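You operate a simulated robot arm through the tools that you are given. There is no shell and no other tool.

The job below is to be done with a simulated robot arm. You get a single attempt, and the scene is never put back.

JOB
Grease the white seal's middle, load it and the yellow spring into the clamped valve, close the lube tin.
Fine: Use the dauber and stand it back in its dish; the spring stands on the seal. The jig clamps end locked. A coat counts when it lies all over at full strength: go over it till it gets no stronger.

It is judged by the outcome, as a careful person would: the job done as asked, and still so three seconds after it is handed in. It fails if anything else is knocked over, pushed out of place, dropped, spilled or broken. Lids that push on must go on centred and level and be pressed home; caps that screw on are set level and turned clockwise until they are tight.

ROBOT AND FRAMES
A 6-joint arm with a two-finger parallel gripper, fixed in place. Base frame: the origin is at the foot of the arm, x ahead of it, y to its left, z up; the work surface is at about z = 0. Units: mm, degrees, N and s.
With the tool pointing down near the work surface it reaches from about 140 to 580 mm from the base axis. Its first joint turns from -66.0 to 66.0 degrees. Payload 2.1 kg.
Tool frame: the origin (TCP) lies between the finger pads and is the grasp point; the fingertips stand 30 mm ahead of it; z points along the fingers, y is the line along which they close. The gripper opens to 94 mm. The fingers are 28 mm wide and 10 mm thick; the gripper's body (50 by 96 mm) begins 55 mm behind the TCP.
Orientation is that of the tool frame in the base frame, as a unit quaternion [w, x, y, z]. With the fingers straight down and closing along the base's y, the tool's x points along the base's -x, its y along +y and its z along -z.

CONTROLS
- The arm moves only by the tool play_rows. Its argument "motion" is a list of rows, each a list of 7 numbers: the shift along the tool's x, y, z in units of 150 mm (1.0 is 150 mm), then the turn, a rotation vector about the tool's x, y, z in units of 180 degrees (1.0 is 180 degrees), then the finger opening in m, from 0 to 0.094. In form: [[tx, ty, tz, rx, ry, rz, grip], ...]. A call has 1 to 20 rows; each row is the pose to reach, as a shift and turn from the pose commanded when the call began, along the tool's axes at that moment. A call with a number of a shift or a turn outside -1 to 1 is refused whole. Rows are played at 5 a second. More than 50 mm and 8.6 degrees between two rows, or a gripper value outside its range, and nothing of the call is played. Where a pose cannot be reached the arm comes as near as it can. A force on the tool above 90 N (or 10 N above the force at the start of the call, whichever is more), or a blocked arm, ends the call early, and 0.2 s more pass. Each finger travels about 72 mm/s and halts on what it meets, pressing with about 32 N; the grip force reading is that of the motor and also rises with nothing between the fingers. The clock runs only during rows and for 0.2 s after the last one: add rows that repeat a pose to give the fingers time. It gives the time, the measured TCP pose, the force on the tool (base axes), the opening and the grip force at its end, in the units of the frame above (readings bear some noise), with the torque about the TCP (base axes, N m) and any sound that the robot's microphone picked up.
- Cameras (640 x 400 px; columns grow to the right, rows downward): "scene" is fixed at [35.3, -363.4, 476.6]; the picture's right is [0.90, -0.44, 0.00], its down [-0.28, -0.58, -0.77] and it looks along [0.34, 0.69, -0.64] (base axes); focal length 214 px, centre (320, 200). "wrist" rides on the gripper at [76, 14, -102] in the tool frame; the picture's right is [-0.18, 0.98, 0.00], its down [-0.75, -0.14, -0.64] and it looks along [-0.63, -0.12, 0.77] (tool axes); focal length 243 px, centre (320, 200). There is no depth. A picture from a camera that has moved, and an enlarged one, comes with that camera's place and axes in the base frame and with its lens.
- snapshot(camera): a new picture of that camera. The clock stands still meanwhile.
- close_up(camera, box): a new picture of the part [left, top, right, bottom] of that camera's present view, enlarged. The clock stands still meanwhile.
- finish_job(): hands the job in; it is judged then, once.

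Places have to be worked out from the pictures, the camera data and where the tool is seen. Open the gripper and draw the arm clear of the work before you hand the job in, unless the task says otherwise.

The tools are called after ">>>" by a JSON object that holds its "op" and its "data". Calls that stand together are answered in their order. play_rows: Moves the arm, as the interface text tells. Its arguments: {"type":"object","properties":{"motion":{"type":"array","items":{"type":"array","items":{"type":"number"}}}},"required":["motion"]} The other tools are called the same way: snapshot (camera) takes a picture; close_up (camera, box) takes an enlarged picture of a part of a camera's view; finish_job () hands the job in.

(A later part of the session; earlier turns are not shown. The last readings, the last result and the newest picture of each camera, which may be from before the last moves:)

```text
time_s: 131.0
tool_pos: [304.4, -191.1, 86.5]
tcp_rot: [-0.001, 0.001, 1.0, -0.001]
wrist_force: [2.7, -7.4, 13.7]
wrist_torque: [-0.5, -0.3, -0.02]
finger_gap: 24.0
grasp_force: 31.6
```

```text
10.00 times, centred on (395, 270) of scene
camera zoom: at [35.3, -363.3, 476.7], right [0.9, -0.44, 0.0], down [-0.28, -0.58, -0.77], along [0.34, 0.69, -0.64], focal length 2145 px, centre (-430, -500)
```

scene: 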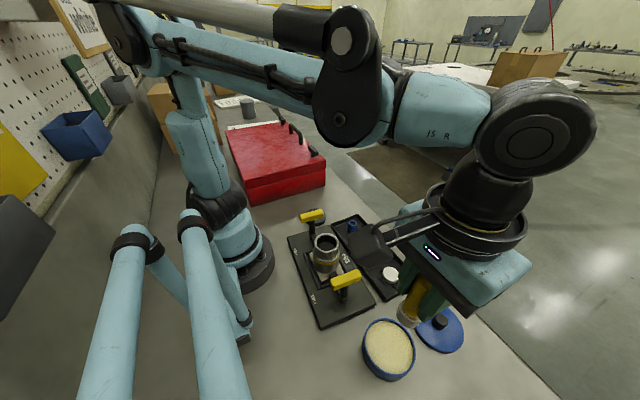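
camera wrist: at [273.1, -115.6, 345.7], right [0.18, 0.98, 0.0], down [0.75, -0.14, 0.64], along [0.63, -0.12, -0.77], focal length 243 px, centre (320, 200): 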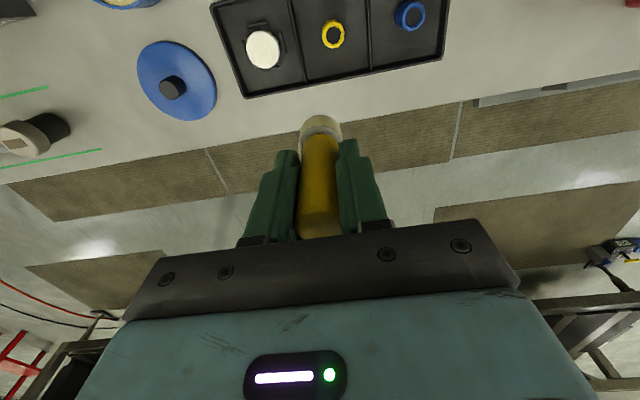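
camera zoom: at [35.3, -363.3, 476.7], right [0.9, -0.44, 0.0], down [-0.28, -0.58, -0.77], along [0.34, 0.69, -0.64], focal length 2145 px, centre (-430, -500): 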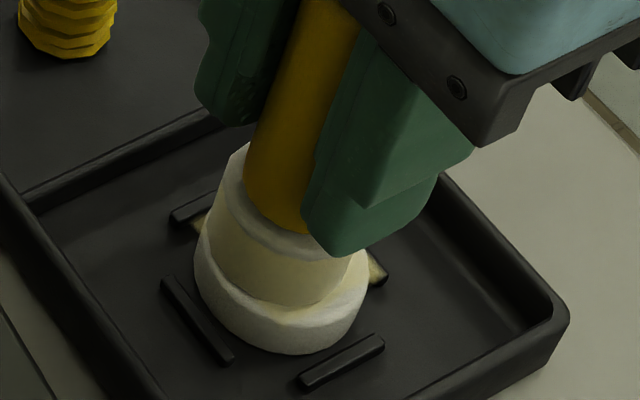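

Contact was good (7–14 N) and the coat looks stronger. I lift aside and look.

>>> {"op": "play_rows", "data": {"motion": [[0, 0, -0.03, 0, 0, 0, 0.015], [0, 0, -0.15, 0, 0, 0, 0.015], [-0.1, 0.1, -0.35, 0, 0, 0, 0.015], [-0.2, 0.2, -0.5, 0, 0, 0, 0.015], [-0.3, 0.3, -0.7, 0, 0, 0, 0.015], [-0.3, 0.4, -0.9, 0, 0, 0, 0.015], [-0.3, 0.4, -1.0, 0, 0, 0, 0.015], [-0.3, 0.4, -1.0, 0, 0, 0, 0.015]]}}

>>> {"op": "close_up", "data": {"camera": "scene", "box": [387, 271, 393, 276]}}

>>> {"op": "close_up", "data": {"camera": "wrist", "box": [240, 25, 290, 70]}}

```text
time_s: 132.8
tool_pos: [347.5, -132.6, 235.5]
tcp_rot: [-0.001, 0.0, 1.0, 0.0]
wrist_force: [0.6, 0.2, 0.3]
wrist_torque: [-0.01, -0.02, -0.02]
finger_gap: 23.8
grasp_force: 32.4
```

```text
16.00 times, centred on (390, 274) of scene
camera zoom: at [35.3, -363.4, 476.6], right [0.9, -0.44, 0.0], down [-0.28, -0.58, -0.77], along [0.34, 0.69, -0.64], focal length 3432 px, centre (-800, -976)
```

zoom: 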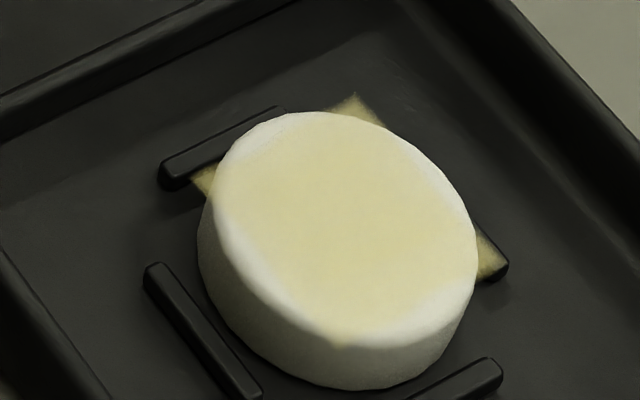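

```text
8.89 times, centred on (265, 48) of wrist
camera zoom: at [271.2, -116.7, 337.9], right [0.18, 0.98, 0.0], down [0.75, -0.14, 0.64], along [0.63, -0.12, -0.77], focal length 2157 px, centre (809, 1556)
```

zoom: 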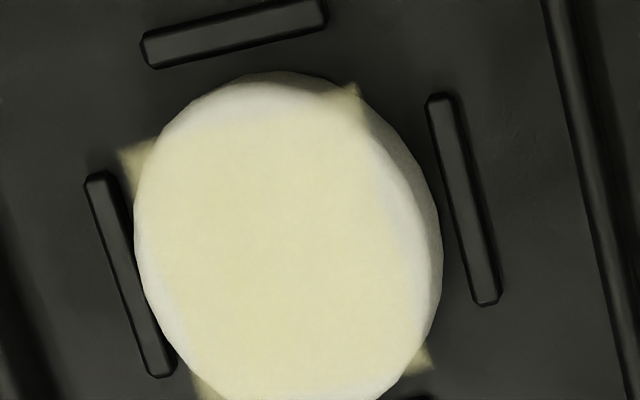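

Now the greased patch shows clearly – a well-defined coat on the seal's middle, considerably stronger. I do another dip-and-rub cycle to see if it still gets stronger.

>>> {"op": "play_rows", "data": {"motion": [[0.1, -0.13, 0.05, 0, 0, 0, 0.015], [0.2, -0.27, 0.1, 0, 0, 0, 0.015], [0.3, -0.4, 0.15, 0, 0, 0, 0.015], [0.4, -0.53, 0.2, 0, 0, 0, 0.015], [0.5, -0.67, 0.25, 0, 0, 0, 0.015], [0.6, -0.8, 0.3, 0, 0, 0, 0.015]]}}

>>> {"op": "play_rows", "data": {"motion": [[0.15, -0.15, 0, 0, 0, 0, 0.015], [0.3, -0.28, 0.1, 0, 0, 0, 0.015], [0.386, -0.354, 0.2, 0, 0, 0, 0.015], [0.386, -0.354, 0.35, 0, 0, 0, 0.015], [0.386, -0.354, 0.5, 0, 0, 0, 0.015], [0.386, -0.354, 0.585, 0, 0, 0, 0.015], [0.386, -0.354, 0.605, 0, 0, 0, 0.015], [0.386, -0.354, 0.613, 0, 0, 0, 0.015], [0.386, -0.354, 0.613, 0, 0, 0, 0.015], [0.386, -0.354, 0.613, 0, 0, 0, 0.015]]}}

```text
time_s: 134.2
tool_pos: [257.7, -248.8, 189.4]
tcp_rot: [-0.001, 0.0, 1.0, 0.0]
wrist_force: [0.4, 0.3, -0.8]
wrist_torque: [0.0, 0.0, -0.01]
finger_gap: 24.0
grasp_force: 31.8
```

```text
time_s: 136.4
tool_pos: [202.9, -303.8, 98.6]
tcp_rot: [0.0, -0.001, 1.0, -0.001]
wrist_force: [8.5, -2.8, 23.8]
wrist_torque: [-0.23, -0.48, 0.02]
finger_gap: 24.1
grasp_force: 31.7
```

Dipped. Back to the seal to a light touch.

>>> {"op": "play_rows", "data": {"motion": [[0, 0, 0, 0, 0, 0, 0.015], [0, 0, -0.1, 0, 0, 0, 0.015], [0, 0, -0.25, 0, 0, 0, 0.015], [0, 0, -0.38, 0, 0, 0, 0.015], [-0.1, 0.11, -0.38, 0, 0, 0, 0.015], [-0.25, 0.27, -0.38, 0, 0, 0, 0.015], [-0.4, 0.43, -0.38, 0, 0, 0, 0.015], [-0.55, 0.6, -0.38, 0, 0, 0, 0.015], [-0.65, 0.7, -0.38, 0, 0, 0, 0.015], [-0.693, 0.746, -0.31, 0, 0, 0, 0.015], [-0.693, 0.746, -0.2, 0, 0, 0, 0.015], [-0.693, 0.746, -0.1, 0, 0, 0, 0.015], [-0.693, 0.746, 0, 0, 0, 0, 0.015], [-0.693, 0.746, 0.04, 0, 0, 0, 0.015], [-0.693, 0.746, 0.07, 0, 0, 0, 0.015], [-0.693, 0.746, 0.08, 0, 0, 0, 0.015], [-0.693, 0.746, 0.085, 0, 0, 0, 0.015], [-0.693, 0.746, 0.085, 0, 0, 0, 0.015]]}}

>>> {"op": "close_up", "data": {"camera": "wrist", "box": [290, 80, 360, 150]}}

>>> {"op": "close_up", "data": {"camera": "scene", "box": [375, 250, 415, 290]}}

```text
time_s: 140.2
tool_pos: [305.0, -193.2, 86.8]
tcp_rot: [-0.001, 0.001, 1.0, 0.0]
wrist_force: [-0.3, 0.4, -0.6]
wrist_torque: [0.0, -0.02, 0.04]
finger_gap: 24.2
grasp_force: 32.3
```

```text
5.71 times, centred on (325, 115) of wrist
camera zoom: at [228.5, -177.2, 189.6], right [0.18, 0.98, 0.0], down [0.75, -0.14, 0.64], along [0.63, -0.12, -0.77], focal length 1386 px, centre (291, 686)
```

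zoom: 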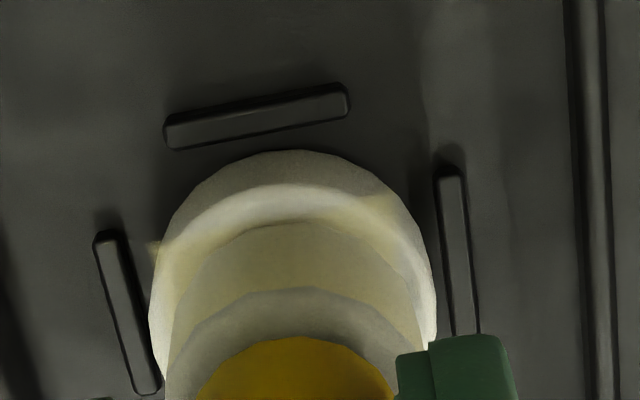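

```text
10.00 times, centred on (395, 270) of scene
camera zoom: at [35.3, -363.4, 476.6], right [0.9, -0.44, 0.0], down [-0.28, -0.58, -0.77], along [0.34, 0.69, -0.64], focal length 2145 px, centre (-430, -500)
```

zoom: 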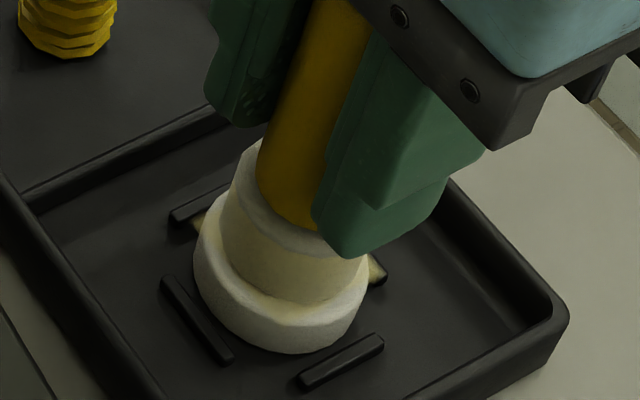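

Just above contact and centred. Rub in two runs with slight lowering.

>>> {"op": "play_rows", "data": {"motion": [[0, 0, 0.005, 0, 0, 0, 0.015], [0.012, 0, 0.005, 0, 0, 0, 0.015], [0.02, 0, 0.006, 0, 0, 0, 0.015], [0.014, 0.014, 0.006, 0, 0, 0, 0.015], [0, 0.02, 0.006, 0, 0, 0, 0.015], [-0.014, 0.014, 0.007, 0, 0, 0, 0.015], [-0.02, 0, 0.007, 0, 0, 0, 0.015], [-0.014, -0.014, 0.007, 0, 0, 0, 0.015], [0, -0.02, 0.008, 0, 0, 0, 0.015], [0.014, -0.014, 0.008, 0, 0, 0, 0.015], [0.02, 0, 0.008, 0, 0, 0, 0.015], [0.014, 0.014, 0.009, 0, 0, 0, 0.015], [0, 0.02, 0.009, 0, 0, 0, 0.015], [-0.014, 0.014, 0.009, 0, 0, 0, 0.015], [-0.02, 0, 0.01, 0, 0, 0, 0.015], [-0.014, -0.014, 0.01, 0, 0, 0, 0.015], [0, -0.02, 0.01, 0, 0, 0, 0.015], [0, -0.01, 0.01, 0, 0, 0, 0.015], [0, 0, 0.01, 0, 0, 0, 0.015], [0, 0, 0.01, 0, 0, 0, 0.015]]}}

>>> {"op": "play_rows", "data": {"motion": [[0.01, -0.01, 0.002, 0, 0, 0, 0.015], [0.02, 0, 0.002, 0, 0, 0, 0.015], [0.014, 0.014, 0.002, 0, 0, 0, 0.015], [0, 0.02, 0.002, 0, 0, 0, 0.015], [-0.014, 0.014, 0.003, 0, 0, 0, 0.015], [-0.02, 0, 0.003, 0, 0, 0, 0.015], [-0.014, -0.014, 0.003, 0, 0, 0, 0.015], [0, -0.02, 0.003, 0, 0, 0, 0.015], [0.014, -0.014, 0.004, 0, 0, 0, 0.015], [0.02, 0, 0.004, 0, 0, 0, 0.015], [0.014, 0.014, 0.004, 0, 0, 0, 0.015], [0, 0.02, 0.004, 0, 0, 0, 0.015], [-0.014, 0.014, 0.005, 0, 0, 0, 0.015], [-0.02, 0, 0.005, 0, 0, 0, 0.015], [-0.014, -0.014, 0.005, 0, 0, 0, 0.015], [0, -0.02, 0.005, 0, 0, 0, 0.015], [0, -0.01, 0.005, 0, 0, 0, 0.015], [0, 0, 0.005, 0, 0, 0, 0.015], [0, 0, 0.005, 0, 0, 0, 0.015]]}}

>>> {"op": "play_rows", "data": {"motion": [[0, 0, -0.03, 0, 0, 0, 0.015], [0, 0, -0.15, 0, 0, 0, 0.015], [-0.1, 0.1, -0.35, 0, 0, 0, 0.015], [-0.2, 0.2, -0.5, 0, 0, 0, 0.015], [-0.3, 0.3, -0.7, 0, 0, 0, 0.015], [-0.3, 0.4, -0.9, 0, 0, 0, 0.015], [-0.3, 0.4, -1.0, 0, 0, 0, 0.015], [-0.3, 0.4, -1.0, 0, 0, 0, 0.015]]}}

>>> {"op": "close_up", "data": {"camera": "scene", "box": [387, 271, 393, 276]}}

>>> {"op": "close_up", "data": {"camera": "wrist", "box": [240, 25, 290, 70]}}

```text
time_s: 144.4
tool_pos: [302.6, -193.1, 84.9]
tcp_rot: [-0.003, 0.001, 1.0, 0.0]
wrist_force: [-0.8, -4.0, 8.2]
wrist_torque: [-0.27, 0.11, 0.0]
finger_gap: 24.3
grasp_force: 32.2
```

```text
time_s: 148.4
tool_pos: [302.9, -191.5, 84.6]
tcp_rot: [-0.001, 0.0, 1.0, 0.0]
wrist_force: [-0.1, -1.8, 0.9]
wrist_torque: [-0.08, -0.02, -0.03]
finger_gap: 24.0
grasp_force: 32.1
```

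```text
time_s: 150.2
tool_pos: [348.3, -131.3, 234.0]
tcp_rot: [-0.001, -0.001, 1.0, -0.001]
wrist_force: [0.6, -0.6, 0.1]
wrist_torque: [-0.02, -0.01, -0.02]
finger_gap: 24.1
grasp_force: 31.9
```

```text
16.00 times, centred on (390, 274) of scene
camera zoom: at [35.3, -363.4, 476.6], right [0.9, -0.44, 0.0], down [-0.28, -0.58, -0.77], along [0.34, 0.69, -0.64], focal length 3432 px, centre (-800, -976)
```

zoom: 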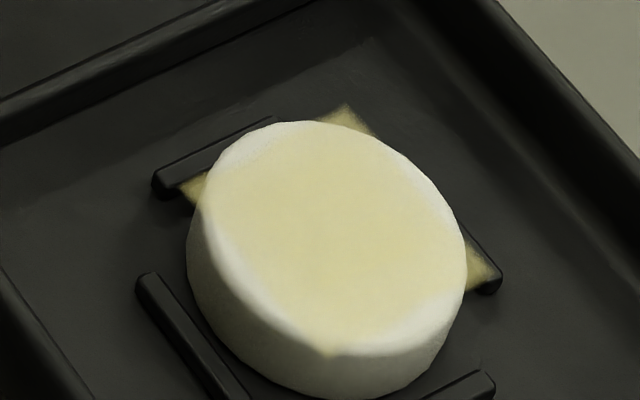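

```text
8.89 times, centred on (265, 48) of wrist
camera zoom: at [272.7, -115.6, 337.6], right [0.18, 0.98, 0.0], down [0.75, -0.14, 0.64], along [0.63, -0.12, -0.77], focal length 2157 px, centre (809, 1556)
```

zoom: 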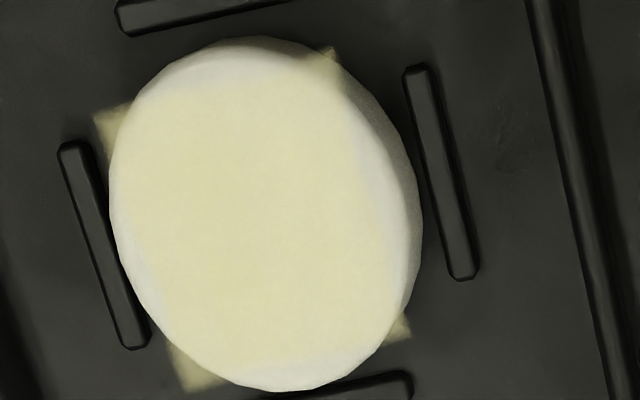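

Only marginally stronger now – near saturation. I do one more full dip-and-rub cycle to confirm it gets no stronger (and nudge the tray back the few mm it crept).

>>> {"op": "play_rows", "data": {"motion": [[0.1, -0.13, 0.05, 0, 0, 0, 0.015], [0.2, -0.27, 0.1, 0, 0, 0, 0.015], [0.3, -0.4, 0.15, 0, 0, 0, 0.015], [0.4, -0.53, 0.2, 0, 0, 0, 0.015], [0.5, -0.67, 0.25, 0, 0, 0, 0.015], [0.6, -0.8, 0.3, 0, 0, 0, 0.015]]}}

>>> {"op": "play_rows", "data": {"motion": [[0.15, -0.15, 0, 0, 0, 0, 0.015], [0.3, -0.28, 0.1, 0, 0, 0, 0.015], [0.393, -0.346, 0.2, 0, 0, 0, 0.015], [0.393, -0.346, 0.35, 0, 0, 0, 0.015], [0.393, -0.346, 0.5, 0, 0, 0, 0.015], [0.393, -0.346, 0.585, 0, 0, 0, 0.015], [0.393, -0.346, 0.605, 0, 0, 0, 0.015], [0.393, -0.346, 0.612, 0, 0, 0, 0.015], [0.393, -0.346, 0.612, 0, 0, 0, 0.015], [0.393, -0.346, 0.612, 0, 0, 0, 0.015]]}}

```text
time_s: 151.6
tool_pos: [259.6, -252.4, 190.6]
tcp_rot: [-0.001, 0.001, 1.0, 0.0]
wrist_force: [0.7, -0.2, -0.1]
wrist_torque: [0.05, -0.03, 0.01]
finger_gap: 24.1
grasp_force: 31.8
```

```text
time_s: 153.8
tool_pos: [197.9, -304.4, 97.5]
tcp_rot: [0.0, 0.0, 1.0, 0.0]
wrist_force: [1.2, -1.9, 26.4]
wrist_torque: [-0.14, -0.17, -0.03]
finger_gap: 23.9
grasp_force: 32.2
```

Dipped. Back to the seal.

>>> {"op": "play_rows", "data": {"motion": [[0, 0, 0, 0, 0, 0, 0.015], [0, 0, -0.1, 0, 0, 0, 0.015], [0, 0, -0.25, 0, 0, 0, 0.015], [0, 0, -0.38, 0, 0, 0, 0.015], [-0.1, 0.11, -0.38, 0, 0, 0, 0.015], [-0.25, 0.27, -0.38, 0, 0, 0, 0.015], [-0.4, 0.43, -0.38, 0, 0, 0, 0.015], [-0.55, 0.6, -0.38, 0, 0, 0, 0.015], [-0.64, 0.69, -0.38, 0, 0, 0, 0.015], [-0.682, 0.741, -0.31, 0, 0, 0, 0.015], [-0.682, 0.741, -0.2, 0, 0, 0, 0.015], [-0.682, 0.741, -0.1, 0, 0, 0, 0.015], [-0.682, 0.741, 0, 0, 0, 0, 0.015], [-0.682, 0.741, 0.04, 0, 0, 0, 0.015], [-0.682, 0.741, 0.07, 0, 0, 0, 0.015], [-0.682, 0.741, 0.08, 0, 0, 0, 0.015], [-0.682, 0.741, 0.085, 0, 0, 0, 0.015], [-0.682, 0.741, 0.085, 0, 0, 0, 0.015]]}}

>>> {"op": "close_up", "data": {"camera": "wrist", "box": [290, 80, 360, 150]}}

>>> {"op": "close_up", "data": {"camera": "scene", "box": [375, 250, 415, 290]}}

```text
time_s: 157.6
tool_pos: [301.5, -193.4, 84.3]
tcp_rot: [-0.001, 0.0, 1.0, 0.0]
wrist_force: [-0.7, 0.2, -0.7]
wrist_torque: [0.04, -0.02, 0.0]
finger_gap: 24.1
grasp_force: 31.9
```

```text
5.71 times, centred on (325, 115) of wrist
camera zoom: at [226.4, -177.8, 187.7], right [0.18, 0.98, 0.0], down [0.75, -0.14, 0.64], along [0.63, -0.12, -0.77], focal length 1386 px, centre (291, 686)
```

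zoom: 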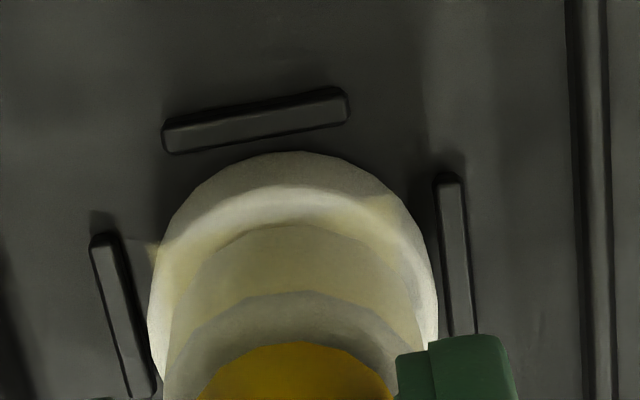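

```text
10.00 times, centred on (395, 270) of scene
camera zoom: at [35.3, -363.4, 476.6], right [0.9, -0.44, 0.0], down [-0.28, -0.58, -0.77], along [0.34, 0.69, -0.64], focal length 2145 px, centre (-430, -500)
```

zoom: 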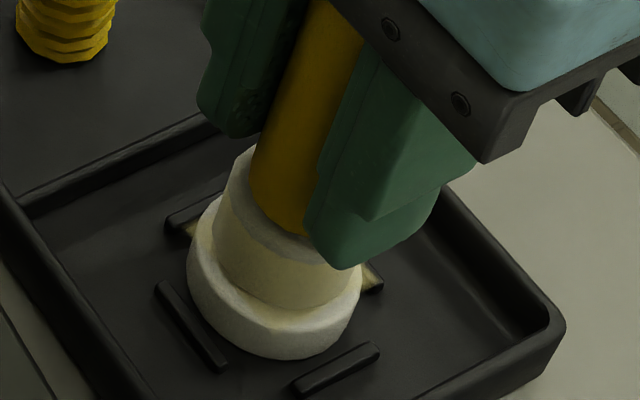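

Centred. Two rub runs, the second ending with a firmer drag of the tray toward +x/+y.

>>> {"op": "play_rows", "data": {"motion": [[0, 0, 0.005, 0, 0, 0, 0.015], [0.012, 0, 0.006, 0, 0, 0, 0.015], [0.02, 0, 0.006, 0, 0, 0, 0.015], [0.014, 0.014, 0.007, 0, 0, 0, 0.015], [0, 0.02, 0.007, 0, 0, 0, 0.015], [-0.014, 0.014, 0.008, 0, 0, 0, 0.015], [-0.02, 0, 0.008, 0, 0, 0, 0.015], [-0.014, -0.014, 0.009, 0, 0, 0, 0.015], [0, -0.02, 0.009, 0, 0, 0, 0.015], [0.014, -0.014, 0.009, 0, 0, 0, 0.015], [0.02, 0, 0.01, 0, 0, 0, 0.015], [0.014, 0.014, 0.01, 0, 0, 0, 0.015], [0, 0.02, 0.01, 0, 0, 0, 0.015], [-0.014, 0.014, 0.011, 0, 0, 0, 0.015], [-0.02, 0, 0.011, 0, 0, 0, 0.015], [-0.014, -0.014, 0.011, 0, 0, 0, 0.015], [0, -0.02, 0.012, 0, 0, 0, 0.015], [0, -0.01, 0.012, 0, 0, 0, 0.015], [0, 0, 0.012, 0, 0, 0, 0.015], [0, 0, 0.012, 0, 0, 0, 0.015]]}}

>>> {"op": "play_rows", "data": {"motion": [[0.01, -0.01, 0.002, 0, 0, 0, 0.015], [0.02, 0, 0.002, 0, 0, 0, 0.015], [0.014, 0.014, 0.002, 0, 0, 0, 0.015], [0, 0.02, 0.003, 0, 0, 0, 0.015], [-0.014, 0.014, 0.003, 0, 0, 0, 0.015], [-0.02, 0, 0.003, 0, 0, 0, 0.015], [-0.014, -0.014, 0.004, 0, 0, 0, 0.015], [0, -0.02, 0.004, 0, 0, 0, 0.015], [0, 0, 0.004, 0, 0, 0, 0.015], [0, 0, 0.012, 0, 0, 0, 0.015], [-0.005, 0.008, 0.013, 0, 0, 0, 0.015], [-0.01, 0.016, 0.014, 0, 0, 0, 0.015], [-0.015, 0.024, 0.015, 0, 0, 0, 0.015], [-0.018, 0.03, 0.016, 0, 0, 0, 0.015], [-0.018, 0.03, 0.016, 0, 0, 0, 0.015]]}}

>>> {"op": "close_up", "data": {"camera": "scene", "box": [375, 250, 415, 290]}}

```text
time_s: 161.8
tool_pos: [301.4, -192.4, 82.9]
tcp_rot: [0.0, 0.001, 1.0, 0.0]
wrist_force: [-0.4, -1.1, 0.0]
wrist_torque: [0.01, -0.04, 0.01]
finger_gap: 24.0
grasp_force: 31.9
```

```text
time_s: 165.0
tool_pos: [305.0, -188.3, 81.2]
tcp_rot: [-0.001, 0.0, 1.0, 0.0]
wrist_force: [-5.2, -5.1, 19.7]
wrist_torque: [-0.34, 0.19, -0.05]
finger_gap: 24.1
grasp_force: 31.7
```

```text
10.00 times, centred on (395, 270) of scene
camera zoom: at [35.3, -363.3, 476.7], right [0.9, -0.44, 0.0], down [-0.28, -0.58, -0.77], along [0.34, 0.69, -0.64], focal length 2145 px, centre (-430, -500)
```

zoom: 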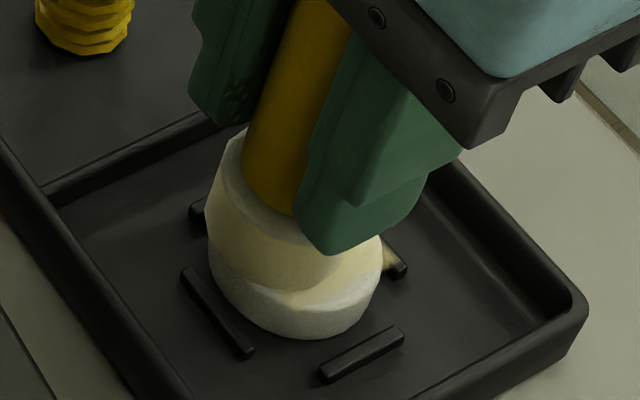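

The tray moved more than intended to +x; I'll correct that later. Lift and check the coat first.

>>> {"op": "play_rows", "data": {"motion": [[0, 0, -0.03, 0, 0, 0, 0.015], [0, 0, -0.15, 0, 0, 0, 0.015], [-0.1, 0.1, -0.35, 0, 0, 0, 0.015], [-0.2, 0.2, -0.5, 0, 0, 0, 0.015], [-0.3, 0.3, -0.7, 0, 0, 0, 0.015], [-0.3, 0.4, -0.9, 0, 0, 0, 0.015], [-0.3, 0.4, -1.0, 0, 0, 0, 0.015], [-0.3, 0.4, -1.0, 0, 0, 0, 0.015]]}}

>>> {"op": "close_up", "data": {"camera": "scene", "box": [387, 271, 393, 276]}}

>>> {"op": "close_up", "data": {"camera": "wrist", "box": [240, 25, 290, 70]}}

>>> {"op": "close_up", "data": {"camera": "scene", "box": [270, 180, 480, 390]}}

```text
time_s: 166.8
tool_pos: [350.6, -127.2, 228.2]
tcp_rot: [-0.001, 0.0, 1.0, 0.0]
wrist_force: [0.1, 0.3, -0.3]
wrist_torque: [0.0, 0.01, 0.02]
finger_gap: 23.9
grasp_force: 32.0
```

```text
16.00 times, centred on (390, 274) of scene
camera zoom: at [35.3, -363.4, 476.6], right [0.9, -0.44, 0.0], down [-0.28, -0.58, -0.77], along [0.34, 0.69, -0.64], focal length 3432 px, centre (-800, -976)
```

zoom: 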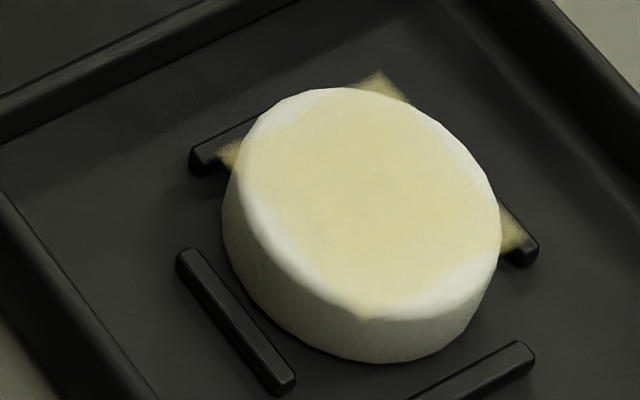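

```text
8.89 times, centred on (265, 48) of wrist
camera zoom: at [274.1, -112.1, 332.4], right [0.18, 0.98, 0.0], down [0.75, -0.14, 0.64], along [0.63, -0.12, -0.77], focal length 2157 px, centre (809, 1556)
```

zoom: 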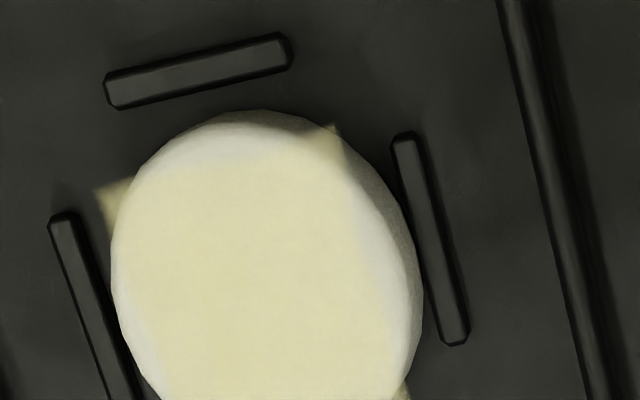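

```text
1.90 times, centred on (375, 285) of scene
camera zoom: at [35.3, -363.4, 476.6], right [0.9, -0.44, 0.0], down [-0.28, -0.58, -0.77], along [0.34, 0.69, -0.64], focal length 408 px, centre (215, 38)
```

zoom: 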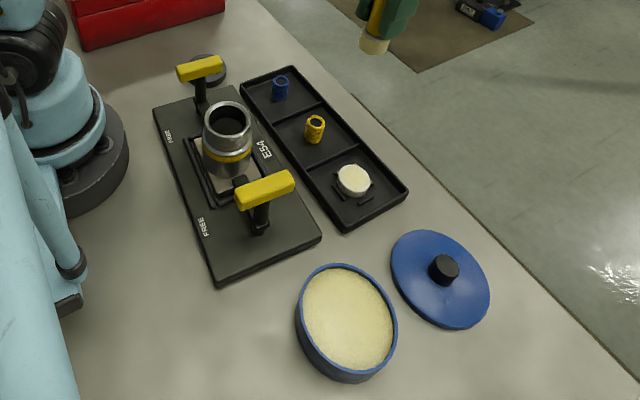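

The patch is a bit stronger still. Another dip-and-rub cycle at a steadier force.

>>> {"op": "play_rows", "data": {"motion": [[0.1, -0.13, 0.05, 0, 0, 0, 0.015], [0.2, -0.27, 0.1, 0, 0, 0, 0.015], [0.3, -0.4, 0.15, 0, 0, 0, 0.015], [0.4, -0.53, 0.2, 0, 0, 0, 0.015], [0.5, -0.67, 0.25, 0, 0, 0, 0.015], [0.6, -0.8, 0.3, 0, 0, 0, 0.015]]}}

>>> {"op": "play_rows", "data": {"motion": [[0.15, -0.15, 0, 0, 0, 0, 0.015], [0.3, -0.28, 0.1, 0, 0, 0, 0.015], [0.4, -0.371, 0.2, 0, 0, 0, 0.015], [0.4, -0.371, 0.35, 0, 0, 0, 0.015], [0.4, -0.371, 0.5, 0, 0, 0, 0.015], [0.4, -0.371, 0.585, 0, 0, 0, 0.015], [0.4, -0.371, 0.603, 0, 0, 0, 0.015], [0.4, -0.371, 0.61, 0, 0, 0, 0.015], [0.4, -0.371, 0.61, 0, 0, 0, 0.015], [0.4, -0.371, 0.61, 0, 0, 0, 0.015]]}}

```text
time_s: 168.2
tool_pos: [258.9, -249.0, 186.3]
tcp_rot: [-0.002, 0.0, 1.0, 0.0]
wrist_force: [1.0, -1.0, -0.3]
wrist_torque: [0.02, 0.02, 0.02]
finger_gap: 24.1
grasp_force: 32.3
```

```text
time_s: 170.4
tool_pos: [200.6, -304.8, 94.3]
tcp_rot: [-0.001, 0.0, 1.0, 0.001]
wrist_force: [-1.1, 3.6, 11.2]
wrist_torque: [0.21, -0.11, 0.05]
finger_gap: 24.2
grasp_force: 32.1
```

Dipped (11 N). Back to the seal's new place.

>>> {"op": "play_rows", "data": {"motion": [[0, 0, 0, 0, 0, 0, 0.015], [0, 0, -0.1, 0, 0, 0, 0.015], [0, 0, -0.25, 0, 0, 0, 0.015], [0, 0, -0.38, 0, 0, 0, 0.015], [-0.1, 0.11, -0.38, 0, 0, 0, 0.015], [-0.25, 0.27, -0.38, 0, 0, 0, 0.015], [-0.4, 0.43, -0.38, 0, 0, 0, 0.015], [-0.55, 0.6, -0.38, 0, 0, 0, 0.015], [-0.67, 0.7, -0.38, 0, 0, 0, 0.015], [-0.729, 0.754, -0.31, 0, 0, 0, 0.015], [-0.729, 0.754, -0.2, 0, 0, 0, 0.015], [-0.729, 0.754, -0.1, 0, 0, 0, 0.015], [-0.729, 0.754, 0, 0, 0, 0, 0.015], [-0.729, 0.754, 0.04, 0, 0, 0, 0.015], [-0.729, 0.754, 0.06, 0, 0, 0, 0.015], [-0.729, 0.754, 0.07, 0, 0, 0, 0.015], [-0.729, 0.754, 0.07, 0, 0, 0, 0.015]]}}

>>> {"op": "close_up", "data": {"camera": "wrist", "box": [290, 80, 360, 150]}}

>>> {"op": "close_up", "data": {"camera": "scene", "box": [375, 250, 415, 290]}}

```text
time_s: 174.0
tool_pos: [307.5, -192.6, 84.3]
tcp_rot: [-0.002, 0.001, 1.0, 0.0]
wrist_force: [0.9, -0.4, -0.3]
wrist_torque: [0.0, 0.01, 0.0]
finger_gap: 24.2
grasp_force: 32.3
```

```text
5.71 times, centred on (325, 115) of wrist
camera zoom: at [232.8, -175.3, 186.9], right [0.18, 0.98, 0.0], down [0.75, -0.14, 0.64], along [0.63, -0.12, -0.77], focal length 1386 px, centre (291, 686)
```

zoom: 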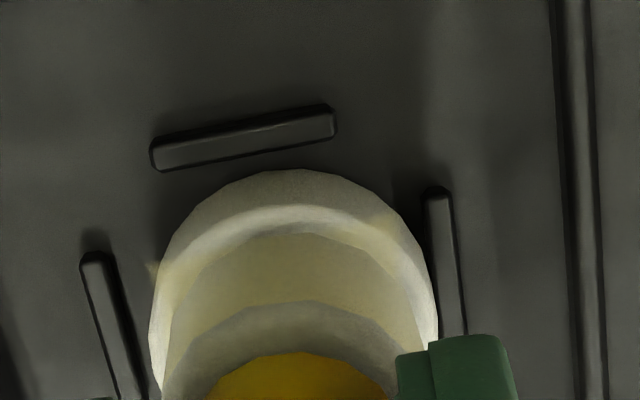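

```text
10.00 times, centred on (395, 270) of scene
camera zoom: at [35.3, -363.4, 476.6], right [0.9, -0.44, 0.0], down [-0.28, -0.58, -0.77], along [0.34, 0.69, -0.64], focal length 2145 px, centre (-430, -500)
```

zoom: 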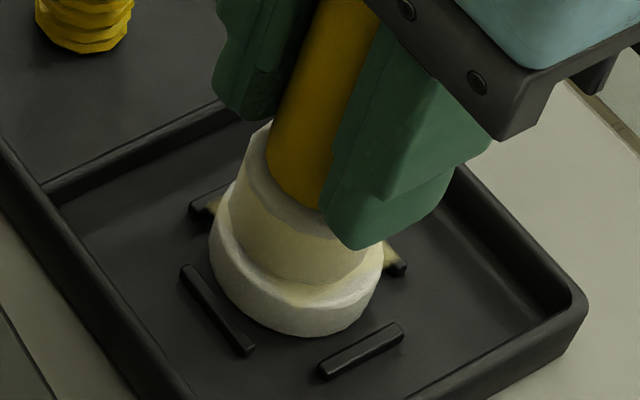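

Centred, ~2 mm above. Lower to contact.

>>> {"op": "play_rows", "data": {"motion": [[0, 0, 0.01, 0, 0, 0, 0.015], [0, 0, 0.016, 0, 0, 0, 0.015], [0, 0, 0.016, 0, 0, 0, 0.015]]}}

```text
time_s: 174.8
tool_pos: [308.6, -192.0, 81.5]
tcp_rot: [-0.001, 0.0, 1.0, 0.001]
wrist_force: [-0.4, 0.1, -0.3]
wrist_torque: [-0.02, -0.05, 0.02]
finger_gap: 24.1
grasp_force: 32.1
```

>>> {"op": "play_rows", "data": {"motion": [[0, 0, 0.003, 0, 0, 0, 0.015], [0, 0, 0.006, 0, 0, 0, 0.015], [0, 0, 0.006, 0, 0, 0, 0.015]]}}

```text
time_s: 175.6
tool_pos: [307.9, -191.4, 81.4]
tcp_rot: [0.0, 0.0, 1.0, 0.001]
wrist_force: [-0.1, -0.2, 24.7]
wrist_torque: [-0.05, -0.05, -0.02]
finger_gap: 23.8
grasp_force: 32.5
```

25 N pressed: first I drag the tray back −4 mm in x (toward its original place), then ease and rub around there.

>>> {"op": "play_rows", "data": {"motion": [[0.007, 0, 0.001, 0, 0, 0, 0.015], [0.014, 0.001, 0.002, 0, 0, 0, 0.015], [0.021, 0.002, 0.003, 0, 0, 0, 0.015], [0.027, 0.004, 0.004, 0, 0, 0, 0.015], [0.027, 0.004, 0.004, 0, 0, 0, 0.015]]}}

>>> {"op": "close_up", "data": {"camera": "scene", "box": [375, 250, 415, 290]}}

>>> {"op": "close_up", "data": {"camera": "wrist", "box": [290, 80, 360, 150]}}

```text
time_s: 176.8
tool_pos: [305.2, -190.9, 78.8]
tcp_rot: [-0.001, 0.001, 1.0, -0.001]
wrist_force: [5.1, -1.9, 23.8]
wrist_torque: [-0.12, -0.4, -0.02]
finger_gap: 24.4
grasp_force: 31.9
```

```text
10.00 times, centred on (395, 270) of scene
camera zoom: at [35.2, -363.3, 476.7], right [0.9, -0.44, 0.0], down [-0.28, -0.58, -0.77], along [0.34, 0.69, -0.64], focal length 2145 px, centre (-430, -500)
```

zoom: 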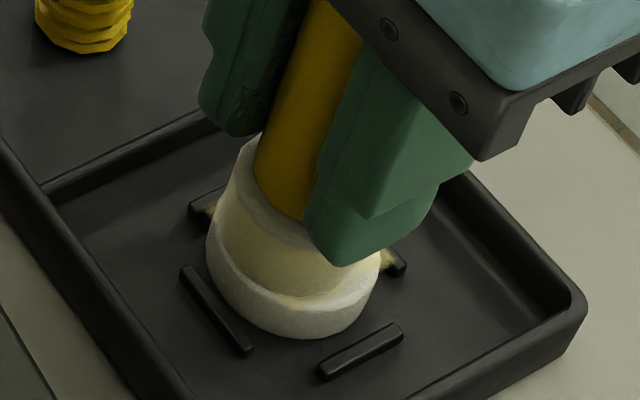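

```text
5.71 times, centred on (325, 115) of wrist
camera zoom: at [230.1, -175.2, 182.4], right [0.18, 0.98, 0.0], down [0.75, -0.14, 0.64], along [0.63, -0.12, -0.77], focal length 1386 px, centre (291, 686)
```

zoom: 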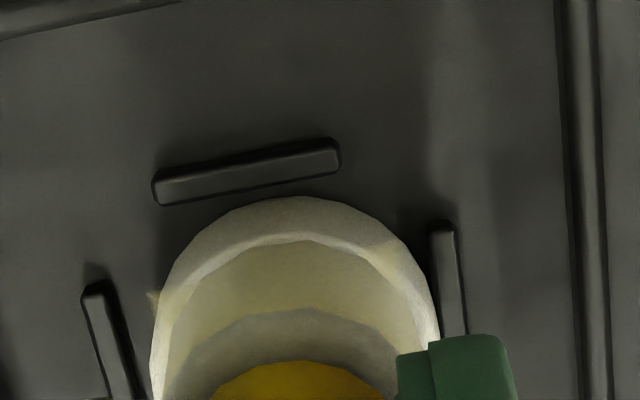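

The pad slid instead and the tray stayed. I rub now around the seal's centre, keeping moderate pressure.

>>> {"op": "play_rows", "data": {"motion": [[-0.02, 0, -0.001, 0, 0, 0, 0.015], [-0.008, 0, -0.001, 0, 0, 0, 0.015], [0, 0, -0.001, 0, 0, 0, 0.015], [-0.006, -0.014, 0, 0, 0, 0, 0.015], [-0.02, -0.02, 0, 0, 0, 0, 0.015], [-0.034, -0.014, 0, 0, 0, 0, 0.015], [-0.04, 0, 0.001, 0, 0, 0, 0.015], [-0.034, 0.014, 0.001, 0, 0, 0, 0.015], [-0.02, 0.02, 0.001, 0, 0, 0, 0.015], [-0.006, 0.014, 0.002, 0, 0, 0, 0.015], [0, 0, 0.002, 0, 0, 0, 0.015], [-0.006, -0.014, 0.002, 0, 0, 0, 0.015], [-0.02, -0.02, 0.003, 0, 0, 0, 0.015], [-0.034, -0.014, 0.003, 0, 0, 0, 0.015], [-0.04, 0, 0.003, 0, 0, 0, 0.015], [-0.034, 0.014, 0.004, 0, 0, 0, 0.015], [-0.02, 0.02, 0.004, 0, 0, 0, 0.015], [-0.006, 0.014, 0.004, 0, 0, 0, 0.015], [0, 0, 0.004, 0, 0, 0, 0.015], [-0.02, 0, 0.004, 0, 0, 0, 0.015]]}}

>>> {"op": "play_rows", "data": {"motion": [[0.01, 0.01, 0.001, 0, 0, 0, 0.015], [0.02, 0, 0.001, 0, 0, 0, 0.015], [0.014, -0.014, 0.001, 0, 0, 0, 0.015], [0, -0.02, 0.002, 0, 0, 0, 0.015], [-0.014, -0.014, 0.002, 0, 0, 0, 0.015], [-0.02, 0, 0.002, 0, 0, 0, 0.015], [-0.014, 0.014, 0.003, 0, 0, 0, 0.015], [0, 0.02, 0.003, 0, 0, 0, 0.015], [0.014, 0.014, 0.003, 0, 0, 0, 0.015], [0.02, 0, 0.004, 0, 0, 0, 0.015], [0.014, -0.014, 0.004, 0, 0, 0, 0.015], [0, -0.02, 0.004, 0, 0, 0, 0.015], [-0.014, -0.014, 0.005, 0, 0, 0, 0.015], [-0.02, 0, 0.005, 0, 0, 0, 0.015], [-0.014, 0.014, 0.005, 0, 0, 0, 0.015], [0, 0.02, 0.006, 0, 0, 0, 0.015], [0, 0.01, 0.006, 0, 0, 0, 0.015], [0, 0, 0.006, 0, 0, 0, 0.015], [0, 0, 0.006, 0, 0, 0, 0.015]]}}

>>> {"op": "close_up", "data": {"camera": "scene", "box": [375, 250, 415, 290]}}

```text
time_s: 181.0
tool_pos: [307.3, -191.1, 79.5]
tcp_rot: [-0.001, 0.0, 1.0, 0.001]
wrist_force: [-0.3, 0.4, 0.0]
wrist_torque: [0.01, 0.03, 0.02]
finger_gap: 24.1
grasp_force: 32.3
```

```text
time_s: 185.0
tool_pos: [308.5, -191.1, 78.8]
tcp_rot: [-0.001, 0.0, 1.0, 0.0]
wrist_force: [-0.4, 3.5, 6.2]
wrist_torque: [0.2, 0.02, 0.05]
finger_gap: 24.0
grasp_force: 31.7
```

```text
10.00 times, centred on (395, 270) of scene
camera zoom: at [35.3, -363.3, 476.6], right [0.9, -0.44, 0.0], down [-0.28, -0.58, -0.77], along [0.34, 0.69, -0.64], focal length 2145 px, centre (-430, -500)
```

zoom: 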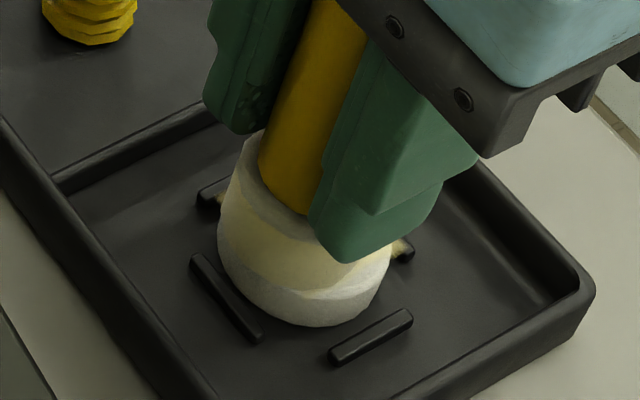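

The tray crept again (~7 mm to +x total) – I'll push it back afterwards. Lift and inspect the coat.

>>> {"op": "play_rows", "data": {"motion": [[0, 0, -0.03, 0, 0, 0, 0.015], [0, 0, -0.15, 0, 0, 0, 0.015], [-0.1, 0.1, -0.35, 0, 0, 0, 0.015], [-0.2, 0.2, -0.5, 0, 0, 0, 0.015], [-0.3, 0.3, -0.7, 0, 0, 0, 0.015], [-0.3, 0.4, -0.9, 0, 0, 0, 0.015], [-0.3, 0.4, -1.0, 0, 0, 0, 0.015], [-0.3, 0.4, -1.0, 0, 0, 0, 0.015]]}}

>>> {"op": "close_up", "data": {"camera": "scene", "box": [387, 271, 393, 276]}}

>>> {"op": "close_up", "data": {"camera": "wrist", "box": [240, 30, 290, 75]}}

>>> {"op": "close_up", "data": {"camera": "scene", "box": [270, 180, 480, 390]}}

```text
time_s: 186.8
tool_pos: [352.3, -130.4, 230.1]
tcp_rot: [-0.002, 0.001, 1.0, -0.001]
wrist_force: [-0.4, -0.5, 1.0]
wrist_torque: [0.01, 0.0, 0.0]
finger_gap: 23.9
grasp_force: 32.0
```

```text
16.00 times, centred on (390, 274) of scene
camera zoom: at [35.3, -363.4, 476.6], right [0.9, -0.44, 0.0], down [-0.28, -0.58, -0.77], along [0.34, 0.69, -0.64], focal length 3432 px, centre (-800, -976)
```

zoom: 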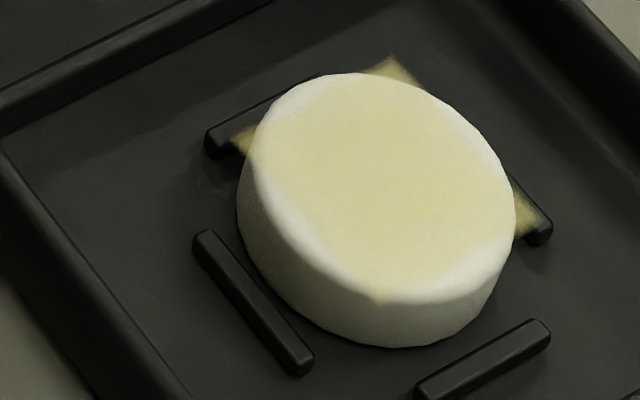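

```text
8.89 times, centred on (265, 52) of wrist
camera zoom: at [276.0, -115.6, 333.8], right [0.18, 0.98, 0.0], down [0.75, -0.14, 0.64], along [0.63, -0.12, -0.77], focal length 2157 px, centre (809, 1511)
```

zoom: 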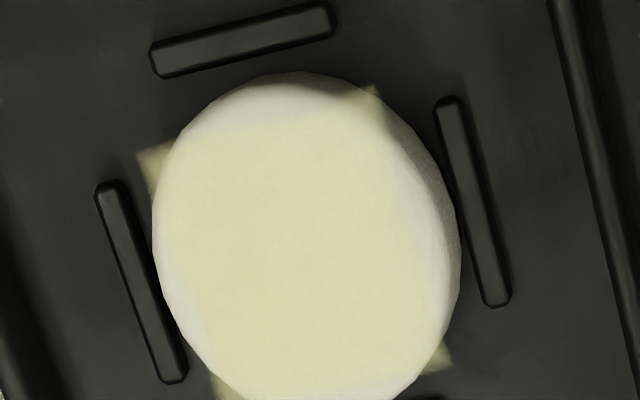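

```text
1.90 times, centred on (375, 285) of scene
camera zoom: at [35.3, -363.4, 476.6], right [0.9, -0.44, 0.0], down [-0.28, -0.58, -0.77], along [0.34, 0.69, -0.64], focal length 408 px, centre (215, 38)
```

zoom: 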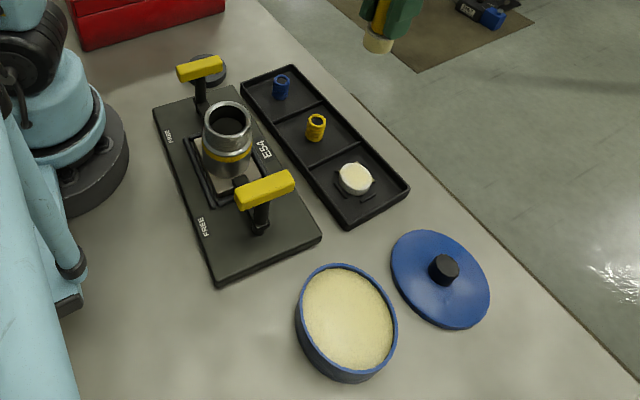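

The last two cycles left the patch's colour unchanged – the coat is saturated and even over the middle. The dauber has crept ~17 mm up in the grip, so its bottom is now ~62 mm below the TCP. I carry it back toward its dish at height.

>>> {"op": "play_rows", "data": {"motion": [[0.08, 0.14, 0, 0, 0, 0, 0.015], [0.16, 0.28, 0, 0, 0, 0, 0.015], [0.24, 0.42, 0, 0, 0, 0, 0.015], [0.32, 0.56, 0, 0, 0, 0, 0.015], [0.4, 0.7, 0, 0, 0, 0, 0.015], [0.4, 0.7, 0, 0, 0, 0, 0.015]]}}

>>> {"op": "play_rows", "data": {"motion": [[0.08, 0.13, 0, 0, 0, 0, 0.015], [0.16, 0.27, 0, 0, 0, 0, 0.015], [0.24, 0.4, 0, 0, 0, 0, 0.015], [0.33, 0.53, 0.1, 0, 0, 0, 0.015], [0.412, 0.669, 0.25, 0, 0, 0, 0.015], [0.412, 0.669, 0.4, 0, 0, 0, 0.015], [0.412, 0.669, 0.4, 0, 0, 0, 0.015]]}}

>>> {"op": "close_up", "data": {"camera": "wrist", "box": [250, 50, 390, 170]}}

>>> {"op": "close_up", "data": {"camera": "scene", "box": [280, 140, 360, 240]}}

```text
time_s: 188.2
tool_pos: [291.1, -25.4, 227.0]
tcp_rot: [-0.002, 0.001, 1.0, 0.001]
wrist_force: [0.6, 0.1, -0.3]
wrist_torque: [-0.03, 0.02, -0.01]
finger_gap: 23.8
grasp_force: 31.5
```

```text
time_s: 189.8
tool_pos: [232.2, 71.8, 168.2]
tcp_rot: [0.0, 0.0, 1.0, 0.0]
wrist_force: [0.0, 0.4, 0.0]
wrist_torque: [0.01, 0.0, -0.02]
finger_gap: 24.0
grasp_force: 32.0
```

```text
3.33 times, centred on (320, 110) of wrist
camera zoom: at [155.3, 89.0, 270.9], right [0.18, 0.98, 0.0], down [0.75, -0.14, 0.64], along [0.63, -0.12, -0.77], focal length 809 px, centre (320, 500)
```

zoom: 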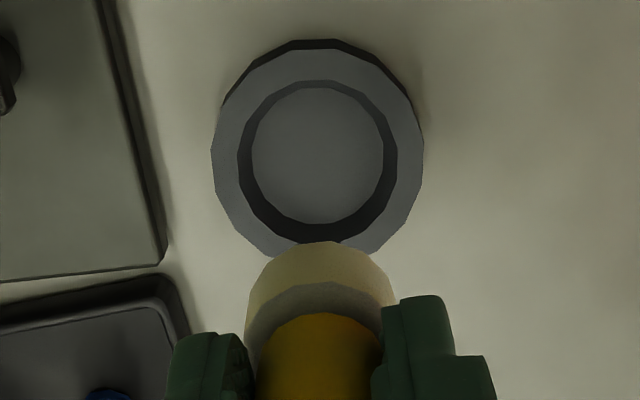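

```text
4.00 times, centred on (320, 190) of scene
camera zoom: at [35.3, -363.4, 476.6], right [0.9, -0.44, 0.0], down [-0.28, -0.58, -0.77], along [0.34, 0.69, -0.64], focal length 858 px, centre (320, 240)
```

zoom: 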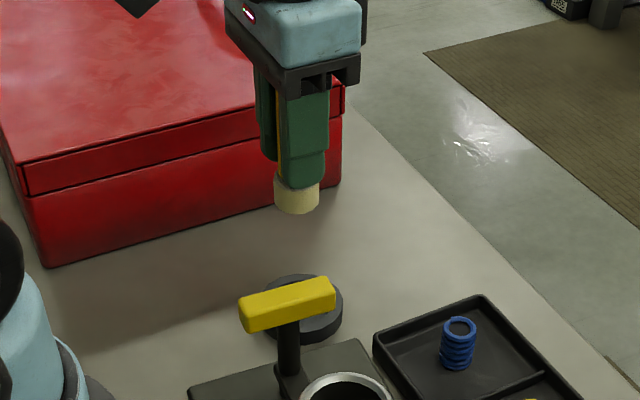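

The pad is ~2.5 mm forward of the dish's centre. I shift −2 mm in x and lower to just above the dish floor.

>>> {"op": "play_rows", "data": {"motion": [[0.013, 0, 0.12, 0, 0, 0, 0.015], [0.013, 0, 0.25, 0, 0, 0, 0.015], [0.013, 0, 0.38, 0, 0, 0, 0.015], [0.013, 0, 0.5, 0, 0, 0, 0.015], [0.013, 0, 0.58, 0, 0, 0, 0.015], [0.013, 0, 0.63, 0, 0, 0, 0.015], [0.013, 0, 0.63, 0, 0, 0, 0.015]]}}

>>> {"op": "close_up", "data": {"camera": "wrist", "box": [250, 50, 390, 170]}}

>>> {"op": "close_up", "data": {"camera": "scene", "box": [295, 170, 345, 230]}}

```text
time_s: 191.4
tool_pos: [227.8, 74.6, 73.0]
tcp_rot: [0.0, 0.0, 1.0, 0.0]
wrist_force: [-0.8, -0.4, -0.3]
wrist_torque: [0.0, 0.0, 0.01]
finger_gap: 24.3
grasp_force: 31.5
```

```text
3.33 times, centred on (320, 110) of wrist
camera zoom: at [151.8, 90.1, 175.8], right [0.18, 0.98, 0.0], down [0.75, -0.14, 0.64], along [0.63, -0.12, -0.77], focal length 809 px, centre (320, 500)
```

zoom: 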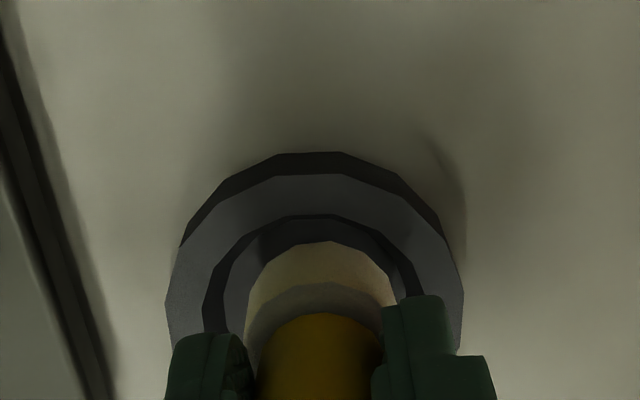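

```text
6.67 times, centred on (320, 200) of scene
camera zoom: at [35.3, -363.4, 476.6], right [0.9, -0.44, 0.0], down [-0.28, -0.58, -0.77], along [0.34, 0.69, -0.64], focal length 1430 px, centre (320, 200)
```

zoom: 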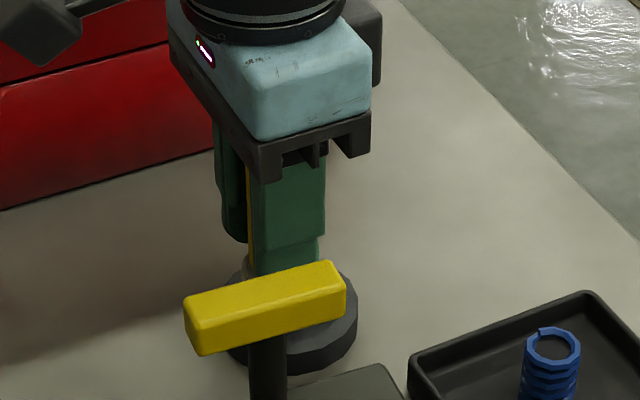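

The pad is inside the dish's recess. I lower gently until it touches.

>>> {"op": "play_rows", "data": {"motion": [[0, 0, 0.02, 0, 0, 0, 0.015], [0, 0, 0.035, 0, 0, 0, 0.015], [0, 0, 0.047, 0, 0, 0, 0.015], [0, 0, 0.047, 0, 0, 0, 0.015]]}}

>>> {"op": "close_up", "data": {"camera": "wrist", "box": [250, 50, 390, 170]}}

```text
time_s: 192.4
tool_pos: [228.7, 74.1, 67.1]
tcp_rot: [-0.001, 0.0, 1.0, 0.001]
wrist_force: [0.4, -0.8, -0.8]
wrist_torque: [0.04, 0.0, 0.0]
finger_gap: 24.1
grasp_force: 31.4
```

```text
3.33 times, centred on (320, 110) of wrist
camera zoom: at [152.8, 90.0, 169.8], right [0.18, 0.98, 0.0], down [0.75, -0.14, 0.64], along [0.63, -0.12, -0.77], focal length 809 px, centre (320, 500)
```

zoom: 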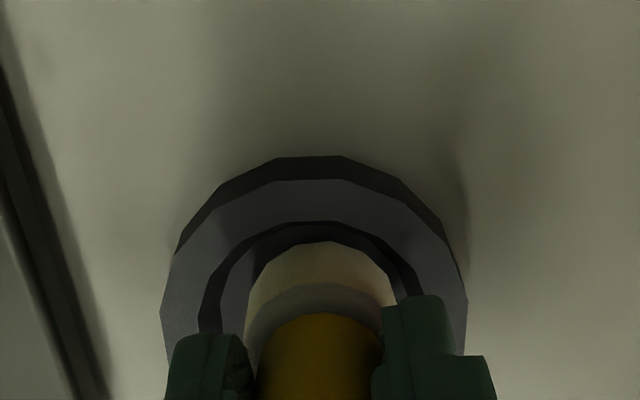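

Clear all around. Continue down in 1 mm steps.

>>> {"op": "play_rows", "data": {"motion": [[0, 0, 0.007, 0, 0, 0, 0.015], [0, 0, 0.013, 0, 0, 0, 0.015], [0, 0, 0.013, 0, 0, 0, 0.015]]}}

```text
time_s: 193.2
tool_pos: [229.8, 73.6, 64.3]
tcp_rot: [-0.001, -0.001, 1.0, 0.0]
wrist_force: [-0.1, -0.2, -1.4]
wrist_torque: [-0.01, 0.01, 0.02]
finger_gap: 24.0
grasp_force: 32.1
```

>>> {"op": "play_rows", "data": {"motion": [[0, 0, 0.005, 0, 0, 0, 0.015], [0, 0, 0.01, 0, 0, 0, 0.015], [0, 0, 0.01, 0, 0, 0, 0.015]]}}

```text
time_s: 194.0
tool_pos: [229.7, 74.8, 63.2]
tcp_rot: [-0.001, 0.0, 1.0, 0.0]
wrist_force: [-2.0, -1.3, 21.5]
wrist_torque: [-0.05, 0.03, 0.0]
finger_gap: 24.0
grasp_force: 31.8
```

Standing on the dish floor (21 N). I ease up slightly and open the fingers.

>>> {"op": "play_rows", "data": {"motion": [[0, 0, -0.003, 0, 0, 0, 0.015], [0, 0, -0.003, 0, 0, 0, 0.024], [0, 0, -0.003, 0, 0, 0, 0.028], [0, 0, -0.003, 0, 0, 0, 0.034], [0, 0, -0.003, 0, 0, 0, 0.042], [0, 0, -0.003, 0, 0, 0, 0.05], [0, 0, -0.003, 0, 0, 0, 0.06], [0, 0, -0.003, 0, 0, 0, 0.06]]}}

>>> {"op": "close_up", "data": {"camera": "wrist", "box": [220, 50, 420, 250]}}

```text
time_s: 195.8
tool_pos: [230.8, 75.4, 64.0]
tcp_rot: [-0.001, 0.0, 1.0, 0.0]
wrist_force: [1.0, 0.1, 0.6]
wrist_torque: [0.0, 0.02, 0.04]
finger_gap: 60.0
grasp_force: 0.1
```

```text
2.00 times, centred on (320, 150) of wrist
camera zoom: at [154.1, 90.7, 166.6], right [0.18, 0.98, 0.0], down [0.75, -0.14, 0.64], along [0.63, -0.12, -0.77], focal length 485 px, centre (320, 300)
```

zoom: 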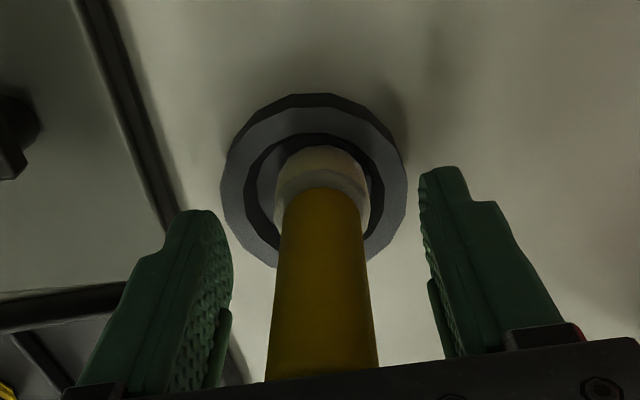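

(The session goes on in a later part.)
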